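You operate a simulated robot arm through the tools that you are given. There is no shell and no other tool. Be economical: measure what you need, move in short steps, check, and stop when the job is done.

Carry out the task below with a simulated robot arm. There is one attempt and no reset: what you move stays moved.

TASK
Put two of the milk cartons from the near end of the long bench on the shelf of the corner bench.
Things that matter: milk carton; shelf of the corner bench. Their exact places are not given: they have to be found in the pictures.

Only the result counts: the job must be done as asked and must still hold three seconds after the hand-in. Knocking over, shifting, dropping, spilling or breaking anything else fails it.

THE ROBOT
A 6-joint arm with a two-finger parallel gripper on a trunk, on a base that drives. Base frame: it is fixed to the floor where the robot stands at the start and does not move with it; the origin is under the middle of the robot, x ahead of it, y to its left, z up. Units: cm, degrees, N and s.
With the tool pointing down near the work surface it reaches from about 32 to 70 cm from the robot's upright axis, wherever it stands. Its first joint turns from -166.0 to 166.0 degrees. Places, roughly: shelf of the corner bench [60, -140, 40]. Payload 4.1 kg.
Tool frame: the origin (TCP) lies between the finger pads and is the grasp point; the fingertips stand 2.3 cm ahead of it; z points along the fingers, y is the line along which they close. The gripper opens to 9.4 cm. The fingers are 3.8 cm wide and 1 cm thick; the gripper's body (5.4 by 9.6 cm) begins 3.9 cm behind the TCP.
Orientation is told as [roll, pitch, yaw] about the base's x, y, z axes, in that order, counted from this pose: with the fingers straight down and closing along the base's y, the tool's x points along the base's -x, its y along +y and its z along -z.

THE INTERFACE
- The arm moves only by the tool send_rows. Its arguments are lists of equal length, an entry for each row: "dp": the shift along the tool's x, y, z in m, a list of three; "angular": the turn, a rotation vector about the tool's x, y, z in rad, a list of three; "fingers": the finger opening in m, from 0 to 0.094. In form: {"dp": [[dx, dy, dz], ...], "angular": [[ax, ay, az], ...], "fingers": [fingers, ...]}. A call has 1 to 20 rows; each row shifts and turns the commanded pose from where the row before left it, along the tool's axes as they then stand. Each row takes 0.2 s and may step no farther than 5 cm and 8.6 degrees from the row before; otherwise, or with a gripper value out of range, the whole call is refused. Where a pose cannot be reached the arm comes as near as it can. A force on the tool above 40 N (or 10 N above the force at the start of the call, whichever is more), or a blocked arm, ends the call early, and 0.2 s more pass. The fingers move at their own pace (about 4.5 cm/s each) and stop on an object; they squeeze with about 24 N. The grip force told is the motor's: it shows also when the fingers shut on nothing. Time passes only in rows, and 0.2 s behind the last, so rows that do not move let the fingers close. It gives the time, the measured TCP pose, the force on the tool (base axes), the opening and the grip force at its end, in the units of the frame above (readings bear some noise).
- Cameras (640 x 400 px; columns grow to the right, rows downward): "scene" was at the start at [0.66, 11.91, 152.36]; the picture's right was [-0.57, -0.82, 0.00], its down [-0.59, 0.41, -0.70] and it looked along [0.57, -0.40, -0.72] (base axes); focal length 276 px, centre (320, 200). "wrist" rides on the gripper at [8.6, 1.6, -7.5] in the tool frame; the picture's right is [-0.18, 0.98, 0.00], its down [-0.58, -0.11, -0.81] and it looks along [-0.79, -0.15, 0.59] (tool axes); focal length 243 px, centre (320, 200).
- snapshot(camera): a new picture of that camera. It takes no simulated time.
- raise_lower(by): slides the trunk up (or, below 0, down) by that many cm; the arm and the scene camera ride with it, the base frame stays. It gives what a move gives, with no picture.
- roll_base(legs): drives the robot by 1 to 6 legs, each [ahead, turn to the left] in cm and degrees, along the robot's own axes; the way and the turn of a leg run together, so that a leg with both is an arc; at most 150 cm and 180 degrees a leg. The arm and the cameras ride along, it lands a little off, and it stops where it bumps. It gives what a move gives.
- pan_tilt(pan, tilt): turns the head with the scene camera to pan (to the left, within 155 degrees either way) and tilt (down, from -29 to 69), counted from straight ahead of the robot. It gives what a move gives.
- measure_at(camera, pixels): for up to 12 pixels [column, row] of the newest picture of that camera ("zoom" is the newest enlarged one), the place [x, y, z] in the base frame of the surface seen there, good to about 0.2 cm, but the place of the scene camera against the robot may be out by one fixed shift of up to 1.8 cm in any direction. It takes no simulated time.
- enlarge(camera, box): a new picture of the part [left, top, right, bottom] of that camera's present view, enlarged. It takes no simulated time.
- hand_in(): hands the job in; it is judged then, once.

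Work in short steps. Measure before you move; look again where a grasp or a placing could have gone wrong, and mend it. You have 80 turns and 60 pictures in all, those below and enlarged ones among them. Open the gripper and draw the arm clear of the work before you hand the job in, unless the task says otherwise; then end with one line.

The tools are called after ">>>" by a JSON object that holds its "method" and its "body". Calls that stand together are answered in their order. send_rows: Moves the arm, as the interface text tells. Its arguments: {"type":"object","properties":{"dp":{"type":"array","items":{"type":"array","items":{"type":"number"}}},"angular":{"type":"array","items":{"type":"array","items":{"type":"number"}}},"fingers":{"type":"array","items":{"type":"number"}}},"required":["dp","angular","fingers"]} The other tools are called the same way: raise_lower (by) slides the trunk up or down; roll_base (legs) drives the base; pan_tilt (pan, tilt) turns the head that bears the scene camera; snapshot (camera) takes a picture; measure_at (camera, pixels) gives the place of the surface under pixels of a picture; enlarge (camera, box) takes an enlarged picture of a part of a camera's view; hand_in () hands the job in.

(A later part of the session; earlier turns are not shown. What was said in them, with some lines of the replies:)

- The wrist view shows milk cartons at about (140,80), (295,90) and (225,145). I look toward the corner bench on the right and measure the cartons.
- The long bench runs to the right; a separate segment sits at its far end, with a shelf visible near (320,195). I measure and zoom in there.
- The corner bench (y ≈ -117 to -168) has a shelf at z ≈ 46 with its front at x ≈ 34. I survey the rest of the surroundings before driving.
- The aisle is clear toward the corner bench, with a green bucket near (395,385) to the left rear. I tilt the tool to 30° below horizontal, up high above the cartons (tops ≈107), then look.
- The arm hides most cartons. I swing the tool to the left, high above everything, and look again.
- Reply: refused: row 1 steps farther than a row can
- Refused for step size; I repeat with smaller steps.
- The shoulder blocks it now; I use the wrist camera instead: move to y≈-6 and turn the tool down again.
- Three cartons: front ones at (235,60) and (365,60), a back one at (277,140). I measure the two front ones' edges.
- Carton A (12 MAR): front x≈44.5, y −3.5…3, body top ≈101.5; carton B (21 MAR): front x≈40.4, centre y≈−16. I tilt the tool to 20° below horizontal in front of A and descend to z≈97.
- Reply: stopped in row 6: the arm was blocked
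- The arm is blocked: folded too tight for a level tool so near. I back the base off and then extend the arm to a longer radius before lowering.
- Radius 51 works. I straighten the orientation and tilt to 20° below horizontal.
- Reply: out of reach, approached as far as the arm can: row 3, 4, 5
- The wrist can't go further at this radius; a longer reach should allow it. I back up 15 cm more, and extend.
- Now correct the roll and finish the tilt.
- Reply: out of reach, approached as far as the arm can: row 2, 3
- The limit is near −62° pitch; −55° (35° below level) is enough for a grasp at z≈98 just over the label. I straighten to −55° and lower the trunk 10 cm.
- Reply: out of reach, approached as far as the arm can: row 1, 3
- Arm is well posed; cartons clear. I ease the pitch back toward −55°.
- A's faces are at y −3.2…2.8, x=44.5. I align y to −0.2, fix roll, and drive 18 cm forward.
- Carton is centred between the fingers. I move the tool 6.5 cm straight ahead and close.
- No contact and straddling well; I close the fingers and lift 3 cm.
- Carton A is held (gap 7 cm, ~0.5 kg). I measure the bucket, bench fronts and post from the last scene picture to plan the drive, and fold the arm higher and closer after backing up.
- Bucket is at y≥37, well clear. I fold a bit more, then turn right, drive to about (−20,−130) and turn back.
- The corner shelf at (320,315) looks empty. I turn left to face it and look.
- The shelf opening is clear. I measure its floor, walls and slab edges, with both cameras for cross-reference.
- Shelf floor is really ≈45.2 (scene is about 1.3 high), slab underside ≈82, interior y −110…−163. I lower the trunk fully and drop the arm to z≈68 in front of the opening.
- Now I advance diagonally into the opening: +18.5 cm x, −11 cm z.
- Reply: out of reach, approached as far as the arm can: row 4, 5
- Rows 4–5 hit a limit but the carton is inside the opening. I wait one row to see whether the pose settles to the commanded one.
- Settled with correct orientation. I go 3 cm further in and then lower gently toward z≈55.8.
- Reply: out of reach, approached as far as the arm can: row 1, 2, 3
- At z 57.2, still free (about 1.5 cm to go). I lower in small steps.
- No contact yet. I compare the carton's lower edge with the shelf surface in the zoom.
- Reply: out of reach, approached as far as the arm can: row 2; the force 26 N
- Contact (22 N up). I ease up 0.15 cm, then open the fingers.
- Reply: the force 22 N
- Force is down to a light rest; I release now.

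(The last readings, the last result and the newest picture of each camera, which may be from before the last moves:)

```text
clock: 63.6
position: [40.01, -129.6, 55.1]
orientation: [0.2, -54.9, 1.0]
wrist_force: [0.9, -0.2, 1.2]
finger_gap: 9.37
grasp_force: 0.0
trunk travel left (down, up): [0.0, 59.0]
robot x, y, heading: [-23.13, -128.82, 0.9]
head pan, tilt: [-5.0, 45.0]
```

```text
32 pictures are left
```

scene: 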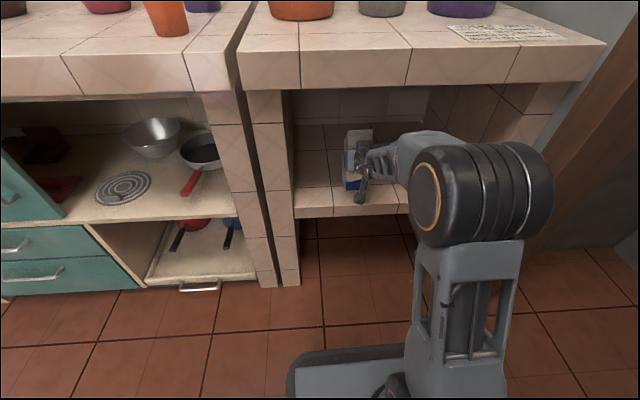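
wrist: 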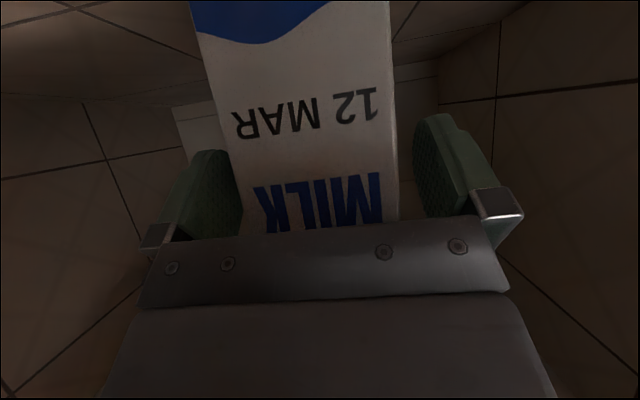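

Released, carton standing. Before backing the base I check the clearance behind.

>>> {"method": "pan_tilt", "body": {"pan": -150, "tilt": 60}}

>>> {"method": "snapshot", "body": {"camera": "scene"}}

>>> {"method": "measure_at", "body": {"camera": "scene", "pixels": [[160, 100], [240, 100], [320, 100], [400, 100], [320, 150], [320, 200], [320, 250], [320, 300], [400, 200], [240, 200], [160, 200], [320, 50]]}}

```text
clock: 65.9
position: [40.06, -129.53, 55.12]
orientation: [0.1, -55.0, 1.0]
wrist_force: [-0.8, -0.6, -0.3]
finger_gap: 9.4
grasp_force: 0.0
trunk travel left (down, up): [0.0, 59.0]
robot x, y, heading: [-23.15, -128.96, 0.9]
head pan, tilt: [-150.0, 60.0]
```

```text
31 pictures are left
```

scene: 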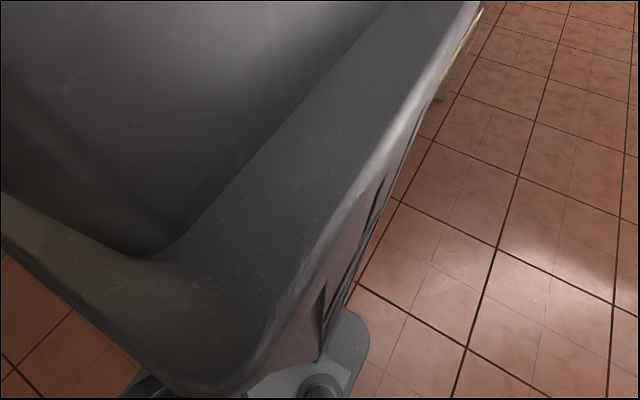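

```text
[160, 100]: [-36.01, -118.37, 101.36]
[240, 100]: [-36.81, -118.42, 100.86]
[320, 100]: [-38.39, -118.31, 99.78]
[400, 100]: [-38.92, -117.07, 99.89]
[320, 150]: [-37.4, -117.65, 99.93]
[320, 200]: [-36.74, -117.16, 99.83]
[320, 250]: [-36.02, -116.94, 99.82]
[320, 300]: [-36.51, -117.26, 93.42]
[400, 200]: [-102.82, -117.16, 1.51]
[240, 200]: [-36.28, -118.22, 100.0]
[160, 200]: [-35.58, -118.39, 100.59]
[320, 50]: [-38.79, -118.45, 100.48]
```

That only shows the trunk casing. Backing just 6.5 cm suffices to free the fingers (carton front at x≈38.4), and the base has already turned here freely.

>>> {"method": "roll_base", "body": {"legs": [[-6.5, 0]]}}

>>> {"method": "pan_tilt", "body": {"pan": 0, "tilt": 45}}

>>> {"method": "snapshot", "body": {"camera": "wrist"}}

>>> {"method": "snapshot", "body": {"camera": "scene"}}

```text
clock: 66.9
position: [33.39, -129.55, 55.1]
orientation: [0.2, -55.0, 1.1]
wrist_force: [-0.8, -0.4, -0.2]
finger_gap: 9.39
grasp_force: 0.0
trunk travel left (down, up): [0.0, 59.0]
robot x, y, heading: [-30.07, -129.4, 1.2]
head pan, tilt: [-150.0, 60.0]
```

```text
clock: 69.3
position: [33.51, -129.56, 55.02]
orientation: [0.1, -55.0, 1.1]
wrist_force: [0.3, -0.5, -0.2]
finger_gap: 9.42
grasp_force: 0.1
trunk travel left (down, up): [0.0, 59.0]
robot x, y, heading: [-29.44, -129.44, 0.8]
head pan, tilt: [0.0, 45.0]
```

```text
30 pictures are left
```

wrist: 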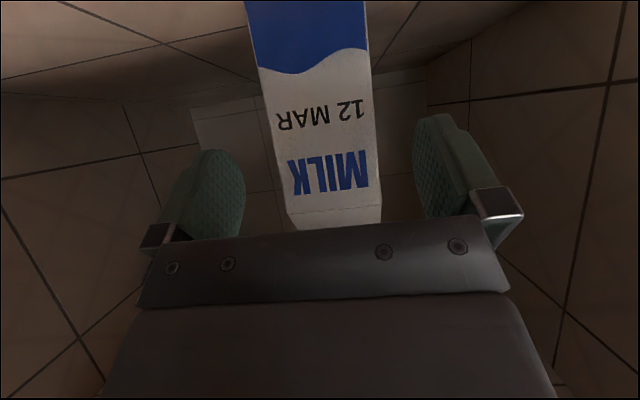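

```text
29 pictures are left
```

scene: 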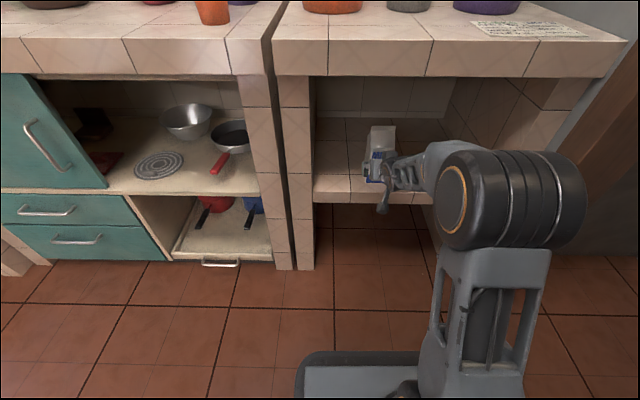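

Carton A stands upright and free on the shelf. I retract the arm along the reverse path and raise the trunk.

>>> {"method": "send_rows", "body": {"dp": [[-0.0025, 0, -0.0343], [-0.0025, 0, -0.0343], [-0.0025, 0, -0.0343], [-0.0025, 0, -0.0343], [-0.0025, 0, -0.0343], [-0.0025, 0, -0.0343], [0, 0, 0], [0, 0, 0]], "angular": [[0, 0, 0], [0, 0, 0], [0, 0, 0], [0, 0, 0], [0, 0, 0], [0, 0, 0], [0, 0, 0], [0, 0, 0]], "fingers": [0.094, 0.094, 0.094, 0.094, 0.094, 0.094, 0.094, 0.094]}}

>>> {"method": "raise_lower", "body": {"by": 37.5}}

```text
clock: 71.1
position: [18.61, -129.85, 67.17]
orientation: [0.2, -54.9, 1.1]
wrist_force: [0.7, 0.1, -0.7]
finger_gap: 9.4
grasp_force: 0.0
out of reach, approached as far as the arm can: row 3, 4
trunk travel left (down, up): [0.0, 59.0]
robot x, y, heading: [-29.75, -129.38, 1.1]
head pan, tilt: [0.0, 45.0]
```

```text
clock: 74.7
position: [18.59, -129.91, 104.71]
orientation: [0.2, -54.9, 1.1]
wrist_force: [0.4, -0.8, 0.4]
finger_gap: 9.4
grasp_force: 0.2
trunk travel left (down, up): [-37.5, 21.5]
robot x, y, heading: [-29.69, -129.6, 1.1]
head pan, tilt: [0.0, 45.0]
```

Now back to the long bench for carton B (21 MAR), whose face is yawed about −5°. I drive in reverse along the same aisle.

>>> {"method": "roll_base", "body": {"legs": [[7, 0], [0, -79.5], [-124.3, 0], [0, 73.1]]}}

>>> {"method": "snapshot", "body": {"camera": "wrist"}}

```text
clock: 88.1
position: [1.4, -14.92, 104.65]
orientation: [0.2, -55.0, -5.5]
wrist_force: [0.5, -0.3, 0.1]
finger_gap: 9.42
grasp_force: 0.0
trunk travel left (down, up): [-37.5, 21.5]
robot x, y, heading: [-46.53, -8.97, -5.5]
head pan, tilt: [0.0, 45.0]
```

```text
28 pictures are left
```

wrist: 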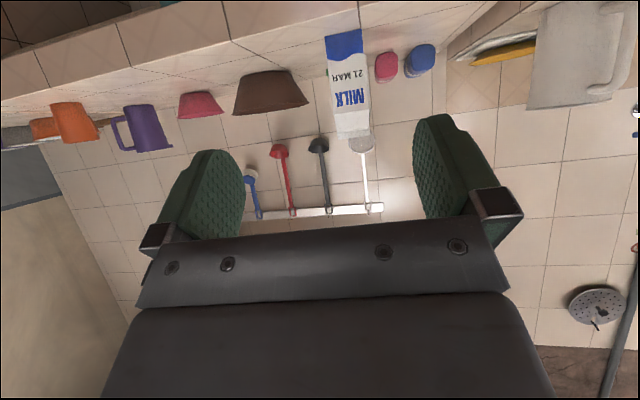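

B is straight ahead with room around. I extend the arm and align laterally.

>>> {"method": "send_rows", "body": {"dp": [[-0.0105, 0.0055, 0.0366], [-0.0105, 0.0055, 0.0366], [-0.0105, 0.0055, 0.0366], [-0.0105, 0.0055, 0.0366], [-0.0105, 0.0055, 0.0366], [0, 0, 0], [0, 0, 0]], "angular": [[0, 0, 0], [0, 0, 0], [0, 0, 0], [0, 0, 0], [0, 0, 0], [0, 0, 0], [0, 0, 0]], "fingers": [0.094, 0.094, 0.094, 0.094, 0.094, 0.094, 0.094]}}

>>> {"method": "snapshot", "body": {"camera": "wrist"}}

```text
clock: 89.7
position: [19.73, -13.78, 98.42]
orientation: [0.1, -55.0, -5.5]
wrist_force: [0.1, -1.3, -0.1]
finger_gap: 9.4
grasp_force: 0.0
trunk travel left (down, up): [-37.5, 21.5]
robot x, y, heading: [-46.13, -8.92, -5.5]
head pan, tilt: [0.0, 45.0]
```

```text
27 pictures are left
```

wrist: 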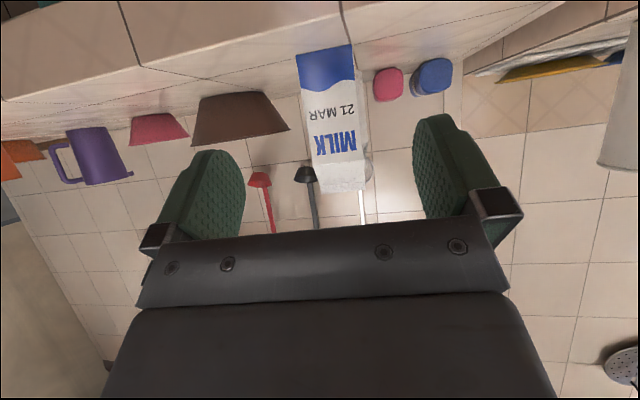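

I verify B's face and drive 15 cm ahead.

>>> {"method": "measure_at", "body": {"camera": "wrist", "pixels": [[300, 80], [352, 75], [305, 110], [355, 105], [312, 140], [358, 140]]}}

>>> {"method": "roll_base", "body": {"legs": [[15, 0]]}}

>>> {"method": "snapshot", "body": {"camera": "wrist"}}

```text
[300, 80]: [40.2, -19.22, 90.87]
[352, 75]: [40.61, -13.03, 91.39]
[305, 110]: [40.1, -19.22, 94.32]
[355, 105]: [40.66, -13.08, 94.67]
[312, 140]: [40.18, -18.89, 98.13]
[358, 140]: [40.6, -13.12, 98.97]
```

```text
clock: 91.1
position: [34.54, -15.3, 98.46]
orientation: [0.1, -54.9, -5.4]
wrist_force: [-0.9, 0.2, 0.8]
finger_gap: 9.4
grasp_force: 0.1
trunk travel left (down, up): [-37.5, 21.5]
robot x, y, heading: [-31.57, -10.57, -5.5]
head pan, tilt: [0.0, 45.0]
```

```text
26 pictures are left
```

wrist: 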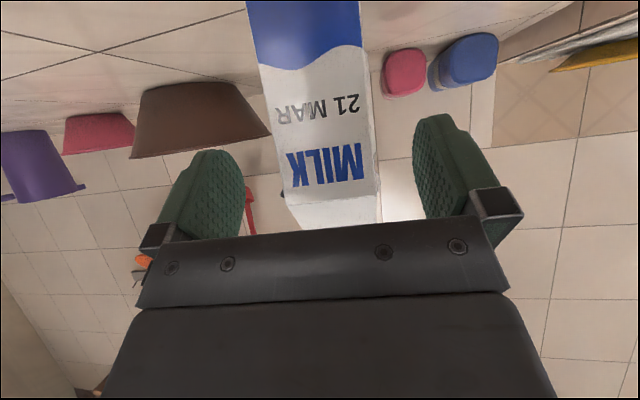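

Centred; I move 7.5 cm ahead onto B.

>>> {"method": "send_rows", "body": {"dp": [[-0.0143, -0.0007, 0.0205], [-0.0143, -0.0007, 0.0205], [-0.0143, -0.0007, 0.0205]], "angular": [[0, 0, 0], [0, 0, 0], [0, 0, 0]], "fingers": [0.094, 0.094, 0.094]}}

>>> {"method": "snapshot", "body": {"camera": "wrist"}}

```text
clock: 91.9
position: [41.88, -15.96, 98.53]
orientation: [0.2, -54.9, -5.4]
wrist_force: [-0.5, 0.5, -0.7]
finger_gap: 9.39
grasp_force: 0.1
trunk travel left (down, up): [-37.5, 21.5]
robot x, y, heading: [-31.6, -10.1, -5.7]
head pan, tilt: [0.0, 45.0]
```

```text
25 pictures are left
```

wrist: 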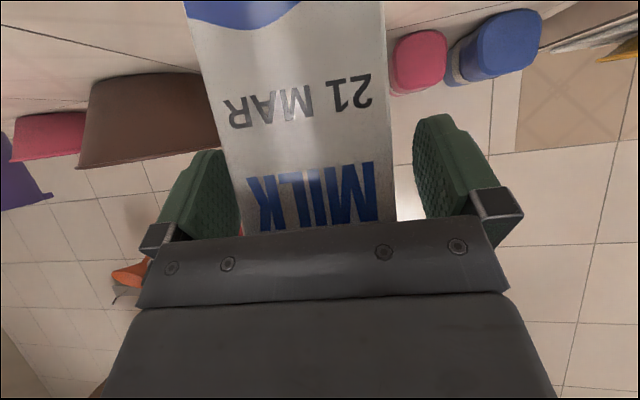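

Straddling well; close and lift 4 cm.

>>> {"method": "send_rows", "body": {"dp": [[0, -0.002, 0], [0, 0, 0], [0, 0, 0], [0, 0, 0], [0, 0, 0], [-0.0082, 0, -0.0057], [-0.0082, 0, -0.0057], [-0.0082, 0, -0.0057], [-0.0082, 0, -0.0057]], "angular": [[0, 0, 0], [0, 0, 0], [0, 0, 0], [0, 0, 0], [0, 0, 0], [0, 0, 0], [0, 0, 0], [0, 0, 0], [0, 0, 0]], "fingers": [0.094, 0.05, 0.05, 0.05, 0.05, 0.05, 0.05, 0.05, 0.05]}}

>>> {"method": "snapshot", "body": {"camera": "wrist"}}

```text
clock: 93.9
position: [42.0, -16.34, 102.39]
orientation: [0.2, -55.0, -5.4]
wrist_force: [-0.6, 0.0, -6.1]
finger_gap: 6.99
grasp_force: 24.3
trunk travel left (down, up): [-37.5, 21.5]
robot x, y, heading: [-31.55, -10.61, -5.4]
head pan, tilt: [0.0, 45.0]
```

```text
24 pictures are left
```

wrist: 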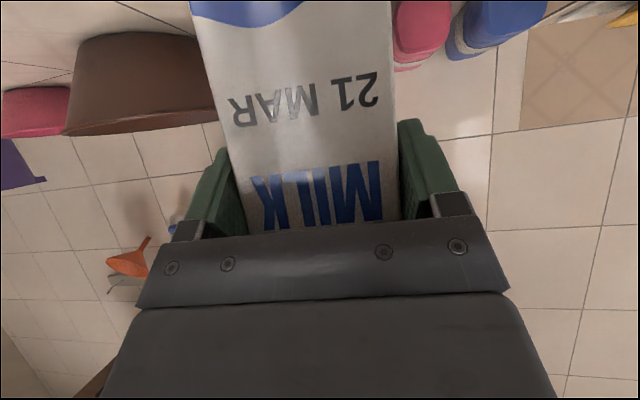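

Carton B is held. I back up, fold the arm, and drive to about (−24,−133), then face the shelf.

>>> {"method": "roll_base", "body": {"legs": [[-20, 0]]}}

>>> {"method": "send_rows", "body": {"dp": [[-0.01, 0, -0.04], [-0.01, 0, -0.04], [0.014, 0, -0.04], [0.014, 0, -0.04], [0.02, 0, -0.03], [0.02, 0, -0.03], [0.02, 0, -0.0287], [0.02, 0, -0.0287]], "angular": [[0, 0, 0], [0, 0, 0], [0, 0, 0], [0, 0, 0], [0, 0, 0], [0, 0, 0], [0, 0, 0], [0, 0, 0]], "fingers": [0.05, 0.05, 0.05, 0.05, 0.05, 0.05, 0.05, 0.05]}}

>>> {"method": "roll_base", "body": {"legs": [[0, -72], [127.5, 0]]}}

```text
clock: 95.5
position: [22.12, -14.31, 102.46]
orientation: [0.2, -55.0, -5.4]
wrist_force: [0.0, 0.4, -6.4]
finger_gap: 6.99
grasp_force: 24.5
trunk travel left (down, up): [-37.5, 21.5]
robot x, y, heading: [-51.73, -8.15, -5.1]
head pan, tilt: [0.0, 45.0]
```

```text
clock: 97.2
position: [-5.64, -11.82, 111.09]
orientation: [0.2, -54.8, -5.3]
wrist_force: [0.8, -0.3, -5.7]
finger_gap: 7.0
grasp_force: 23.9
trunk travel left (down, up): [-37.5, 21.5]
robot x, y, heading: [-51.43, -7.8, -5.7]
head pan, tilt: [0.0, 45.0]
```

```text
clock: 106.9
position: [-17.71, -180.41, 111.09]
orientation: [0.2, -54.9, -80.0]
wrist_force: [0.4, 0.5, -6.1]
finger_gap: 6.95
grasp_force: 23.8
trunk travel left (down, up): [-37.5, 21.5]
robot x, y, heading: [-26.77, -135.55, -80.2]
head pan, tilt: [0.0, 45.0]
```

To keep clear of the counter and the door post I back up 12 cm and turn in a small forward arc.

>>> {"method": "roll_base", "body": {"legs": [[-12, 0], [12, 80]]}}

>>> {"method": "raise_lower", "body": {"by": -37.5}}

>>> {"method": "snapshot", "body": {"camera": "wrist"}}

>>> {"method": "snapshot", "body": {"camera": "scene"}}

```text
clock: 111.6
position: [25.58, -128.35, 111.0]
orientation: [0.2, -54.9, 1.1]
wrist_force: [0.1, -1.1, -6.0]
finger_gap: 6.98
grasp_force: 24.0
trunk travel left (down, up): [-37.5, 21.5]
robot x, y, heading: [-20.12, -130.47, 1.3]
head pan, tilt: [0.0, 45.0]
```

```text
clock: 115.2
position: [25.7, -128.5, 73.53]
orientation: [0.1, -54.9, 1.1]
wrist_force: [-0.7, -0.1, -6.0]
finger_gap: 6.98
grasp_force: 24.1
trunk travel left (down, up): [0.0, 59.0]
robot x, y, heading: [-20.23, -130.8, 0.8]
head pan, tilt: [0.0, 45.0]
```

```text
23 pictures are left
```

wrist: 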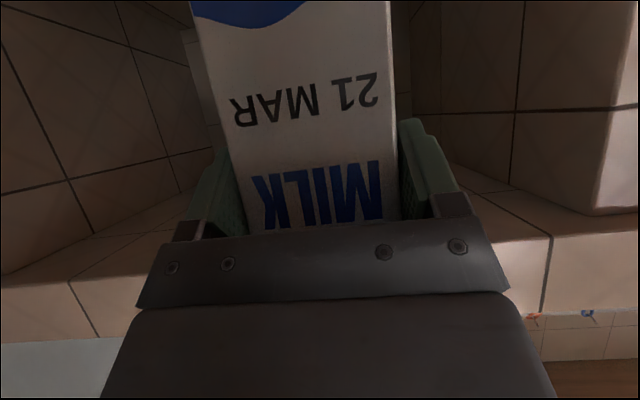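

```text
22 pictures are left
```

scene: 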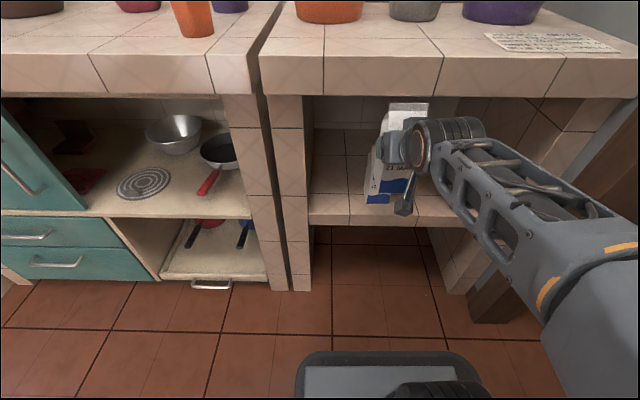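

I back 5 cm, lower to z≈68 and shift the carton to y≈−142.5 in front of the opening.

>>> {"method": "roll_base", "body": {"legs": [[-5, -1]]}}

>>> {"method": "send_rows", "body": {"dp": [[0.0233, 0, 0.0164], [0.0233, 0, 0.0164], [0, -0.035, 0], [0, -0.035, 0], [0, -0.035, 0], [0, -0.035, 0], [0, 0, 0], [0, 0, 0]], "angular": [[0, 0, 0], [0, 0, 0], [0, 0, 0], [0, 0, 0], [0, 0, 0], [0, 0, 0], [0, 0, 0], [0, 0, 0]], "fingers": [0.05, 0.05, 0.05, 0.05, 0.05, 0.05, 0.05, 0.05]}}

```text
clock: 116.2
position: [20.51, -129.35, 73.4]
orientation: [0.2, -54.9, 0.2]
wrist_force: [0.5, 0.5, -6.7]
finger_gap: 6.98
grasp_force: 24.0
trunk travel left (down, up): [0.0, 59.0]
robot x, y, heading: [-25.11, -130.25, -0.1]
head pan, tilt: [0.0, 45.0]
```

```text
clock: 118.0
position: [20.54, -143.18, 67.81]
orientation: [0.2, -54.9, 0.0]
wrist_force: [0.2, 0.2, -5.7]
finger_gap: 7.02
grasp_force: 24.4
trunk travel left (down, up): [0.0, 59.0]
robot x, y, heading: [-25.43, -130.21, -0.1]
head pan, tilt: [0.0, 45.0]
```

I advance along the same diagonal as before.

>>> {"method": "send_rows", "body": {"dp": [[-0.0027, 0, 0.0358], [-0.0027, 0, 0.0358], [-0.0027, 0, 0.0358], [-0.0027, 0, 0.0358], [-0.0027, 0, 0.0358], [-0.0027, 0, 0.0358], [0, 0, 0], [0, 0, 0]], "angular": [[0, 0, 0], [0, 0, 0], [0, 0, 0], [0, 0, 0], [0, 0, 0], [0, 0, 0], [0, 0, 0], [0, 0, 0]], "fingers": [0.05, 0.05, 0.05, 0.05, 0.05, 0.05, 0.05, 0.05]}}

>>> {"method": "snapshot", "body": {"camera": "scene"}}

```text
clock: 119.8
position: [38.92, -143.2, 57.09]
orientation: [0.2, -54.8, 0.2]
wrist_force: [0.4, 0.0, -5.6]
finger_gap: 6.98
grasp_force: 24.2
trunk travel left (down, up): [0.0, 59.0]
robot x, y, heading: [-25.47, -130.21, 0.1]
head pan, tilt: [0.0, 45.0]
```

```text
21 pictures are left
```

scene: 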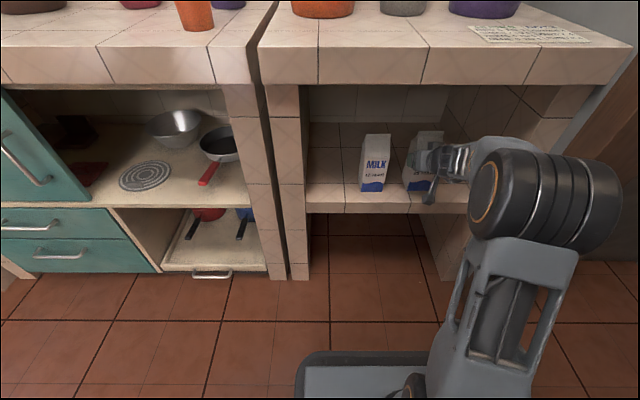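

Both cartons in view, carton B beside A at x≈40.5 with no limits hit. I lower gently.

>>> {"method": "send_rows", "body": {"dp": [[0.0041, 0, 0.0029], [0.0041, 0, 0.0029], [0.0041, 0, 0.0029], [0, 0, 0]], "angular": [[0, 0, 0], [0, 0, 0], [0, 0, 0], [0, 0, 0]], "fingers": [0.05, 0.05, 0.05, 0.05]}}

>>> {"method": "send_rows", "body": {"dp": [[0.0016, 0, 0.0012], [0, 0, 0]], "angular": [[0, 0, 0], [0, 0, 0]], "fingers": [0.05, 0.05]}}

```text
clock: 120.8
position: [38.96, -143.27, 55.49]
orientation: [0.0, -55.1, 0.3]
wrist_force: [-0.4, 0.4, 10.3]
finger_gap: 7.01
grasp_force: 24.0
trunk travel left (down, up): [0.0, 59.0]
robot x, y, heading: [-25.45, -130.65, 0.0]
head pan, tilt: [0.0, 45.0]
```

```text
clock: 121.3
position: [38.98, -143.21, 55.59]
orientation: [0.1, -55.3, 0.2]
wrist_force: [1.4, -2.4, 25.1]
finger_gap: 6.99
grasp_force: 23.9
trunk travel left (down, up): [0.0, 59.0]
robot x, y, heading: [-25.35, -130.13, 0.1]
head pan, tilt: [0.0, 45.0]
```

Resting on the shelf; I ease up slightly, release, and look.

>>> {"method": "send_rows", "body": {"dp": [[-0.0016, 0, -0.0012], [0, 0, 0], [0, 0, 0], [0, 0, 0], [0, 0, 0]], "angular": [[0, 0, 0], [0, 0, 0], [0, 0, 0], [0, 0, 0], [0, 0, 0]], "fingers": [0.05, 0.05, 0.08, 0.094, 0.094]}}

>>> {"method": "snapshot", "body": {"camera": "wrist"}}

```text
clock: 122.5
position: [39.03, -143.13, 55.38]
orientation: [0.2, -54.9, 0.1]
wrist_force: [-0.1, 0.2, -1.4]
finger_gap: 9.41
grasp_force: 0.0
trunk travel left (down, up): [0.0, 59.0]
robot x, y, heading: [-25.43, -130.73, -0.0]
head pan, tilt: [0.0, 45.0]
```

```text
20 pictures are left
```

wrist: 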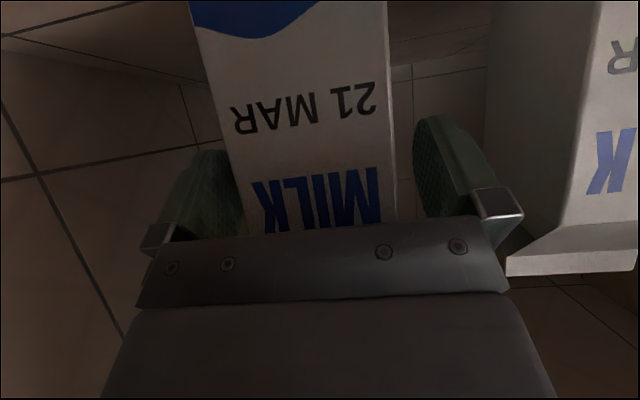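

Released cleanly, both upright. I back the base 5 cm (as far as before) and retract the arm.

>>> {"method": "roll_base", "body": {"legs": [[-5, 0]]}}

>>> {"method": "send_rows", "body": {"dp": [[-0.0025, 0, -0.0343], [-0.0025, 0, -0.0343], [-0.0025, 0, -0.0343], [-0.0025, 0, -0.0343], [-0.0025, 0, -0.0343], [-0.0025, 0, -0.0343], [0, 0, 0], [0, 0, 0]], "angular": [[0, 0, 0], [0, 0, 0], [0, 0, 0], [0, 0, 0], [0, 0, 0], [0, 0, 0], [0, 0, 0], [0, 0, 0]], "fingers": [0.094, 0.094, 0.094, 0.094, 0.094, 0.094, 0.094, 0.094]}}

>>> {"method": "snapshot", "body": {"camera": "scene"}}

>>> {"method": "snapshot", "body": {"camera": "wrist"}}

```text
clock: 123.5
position: [33.98, -143.06, 55.42]
orientation: [0.2, -54.9, 0.2]
wrist_force: [0.0, 0.2, 0.0]
finger_gap: 9.39
grasp_force: 0.1
trunk travel left (down, up): [0.0, 59.0]
robot x, y, heading: [-30.31, -130.39, 0.2]
head pan, tilt: [0.0, 45.0]
```

```text
clock: 125.3
position: [18.0, -143.49, 68.59]
orientation: [0.1, -54.9, 0.2]
wrist_force: [-0.4, 0.1, -0.8]
finger_gap: 9.41
grasp_force: 0.0
trunk travel left (down, up): [0.0, 59.0]
robot x, y, heading: [-30.68, -130.26, 0.1]
head pan, tilt: [0.0, 45.0]
```

```text
19 pictures are left
```

scene: 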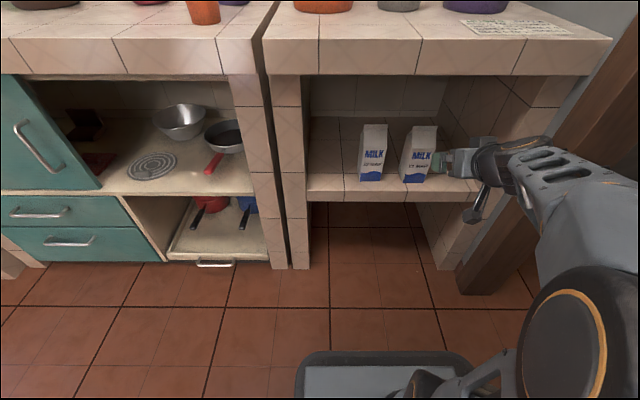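

```text
18 pictures are left
```

wrist: 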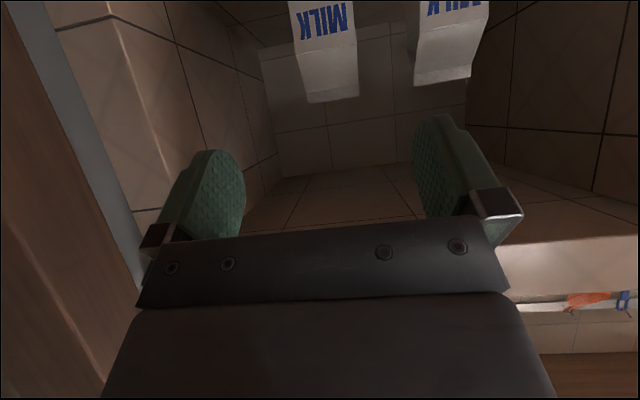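

Both cartons stand upright on the corner bench's shelf at (373,155) and (418,155), the gripper is open and the arm is clear outside the opening. I hand in.

>>> {"method": "hand_in", "body": {}}

```text
The job is handed in.
```

The 12 MAR and 21 MAR milk cartons from the near end of the long bench are standing upright on the corner bench's shelf, nothing else was seen to move, and the job is handed in.
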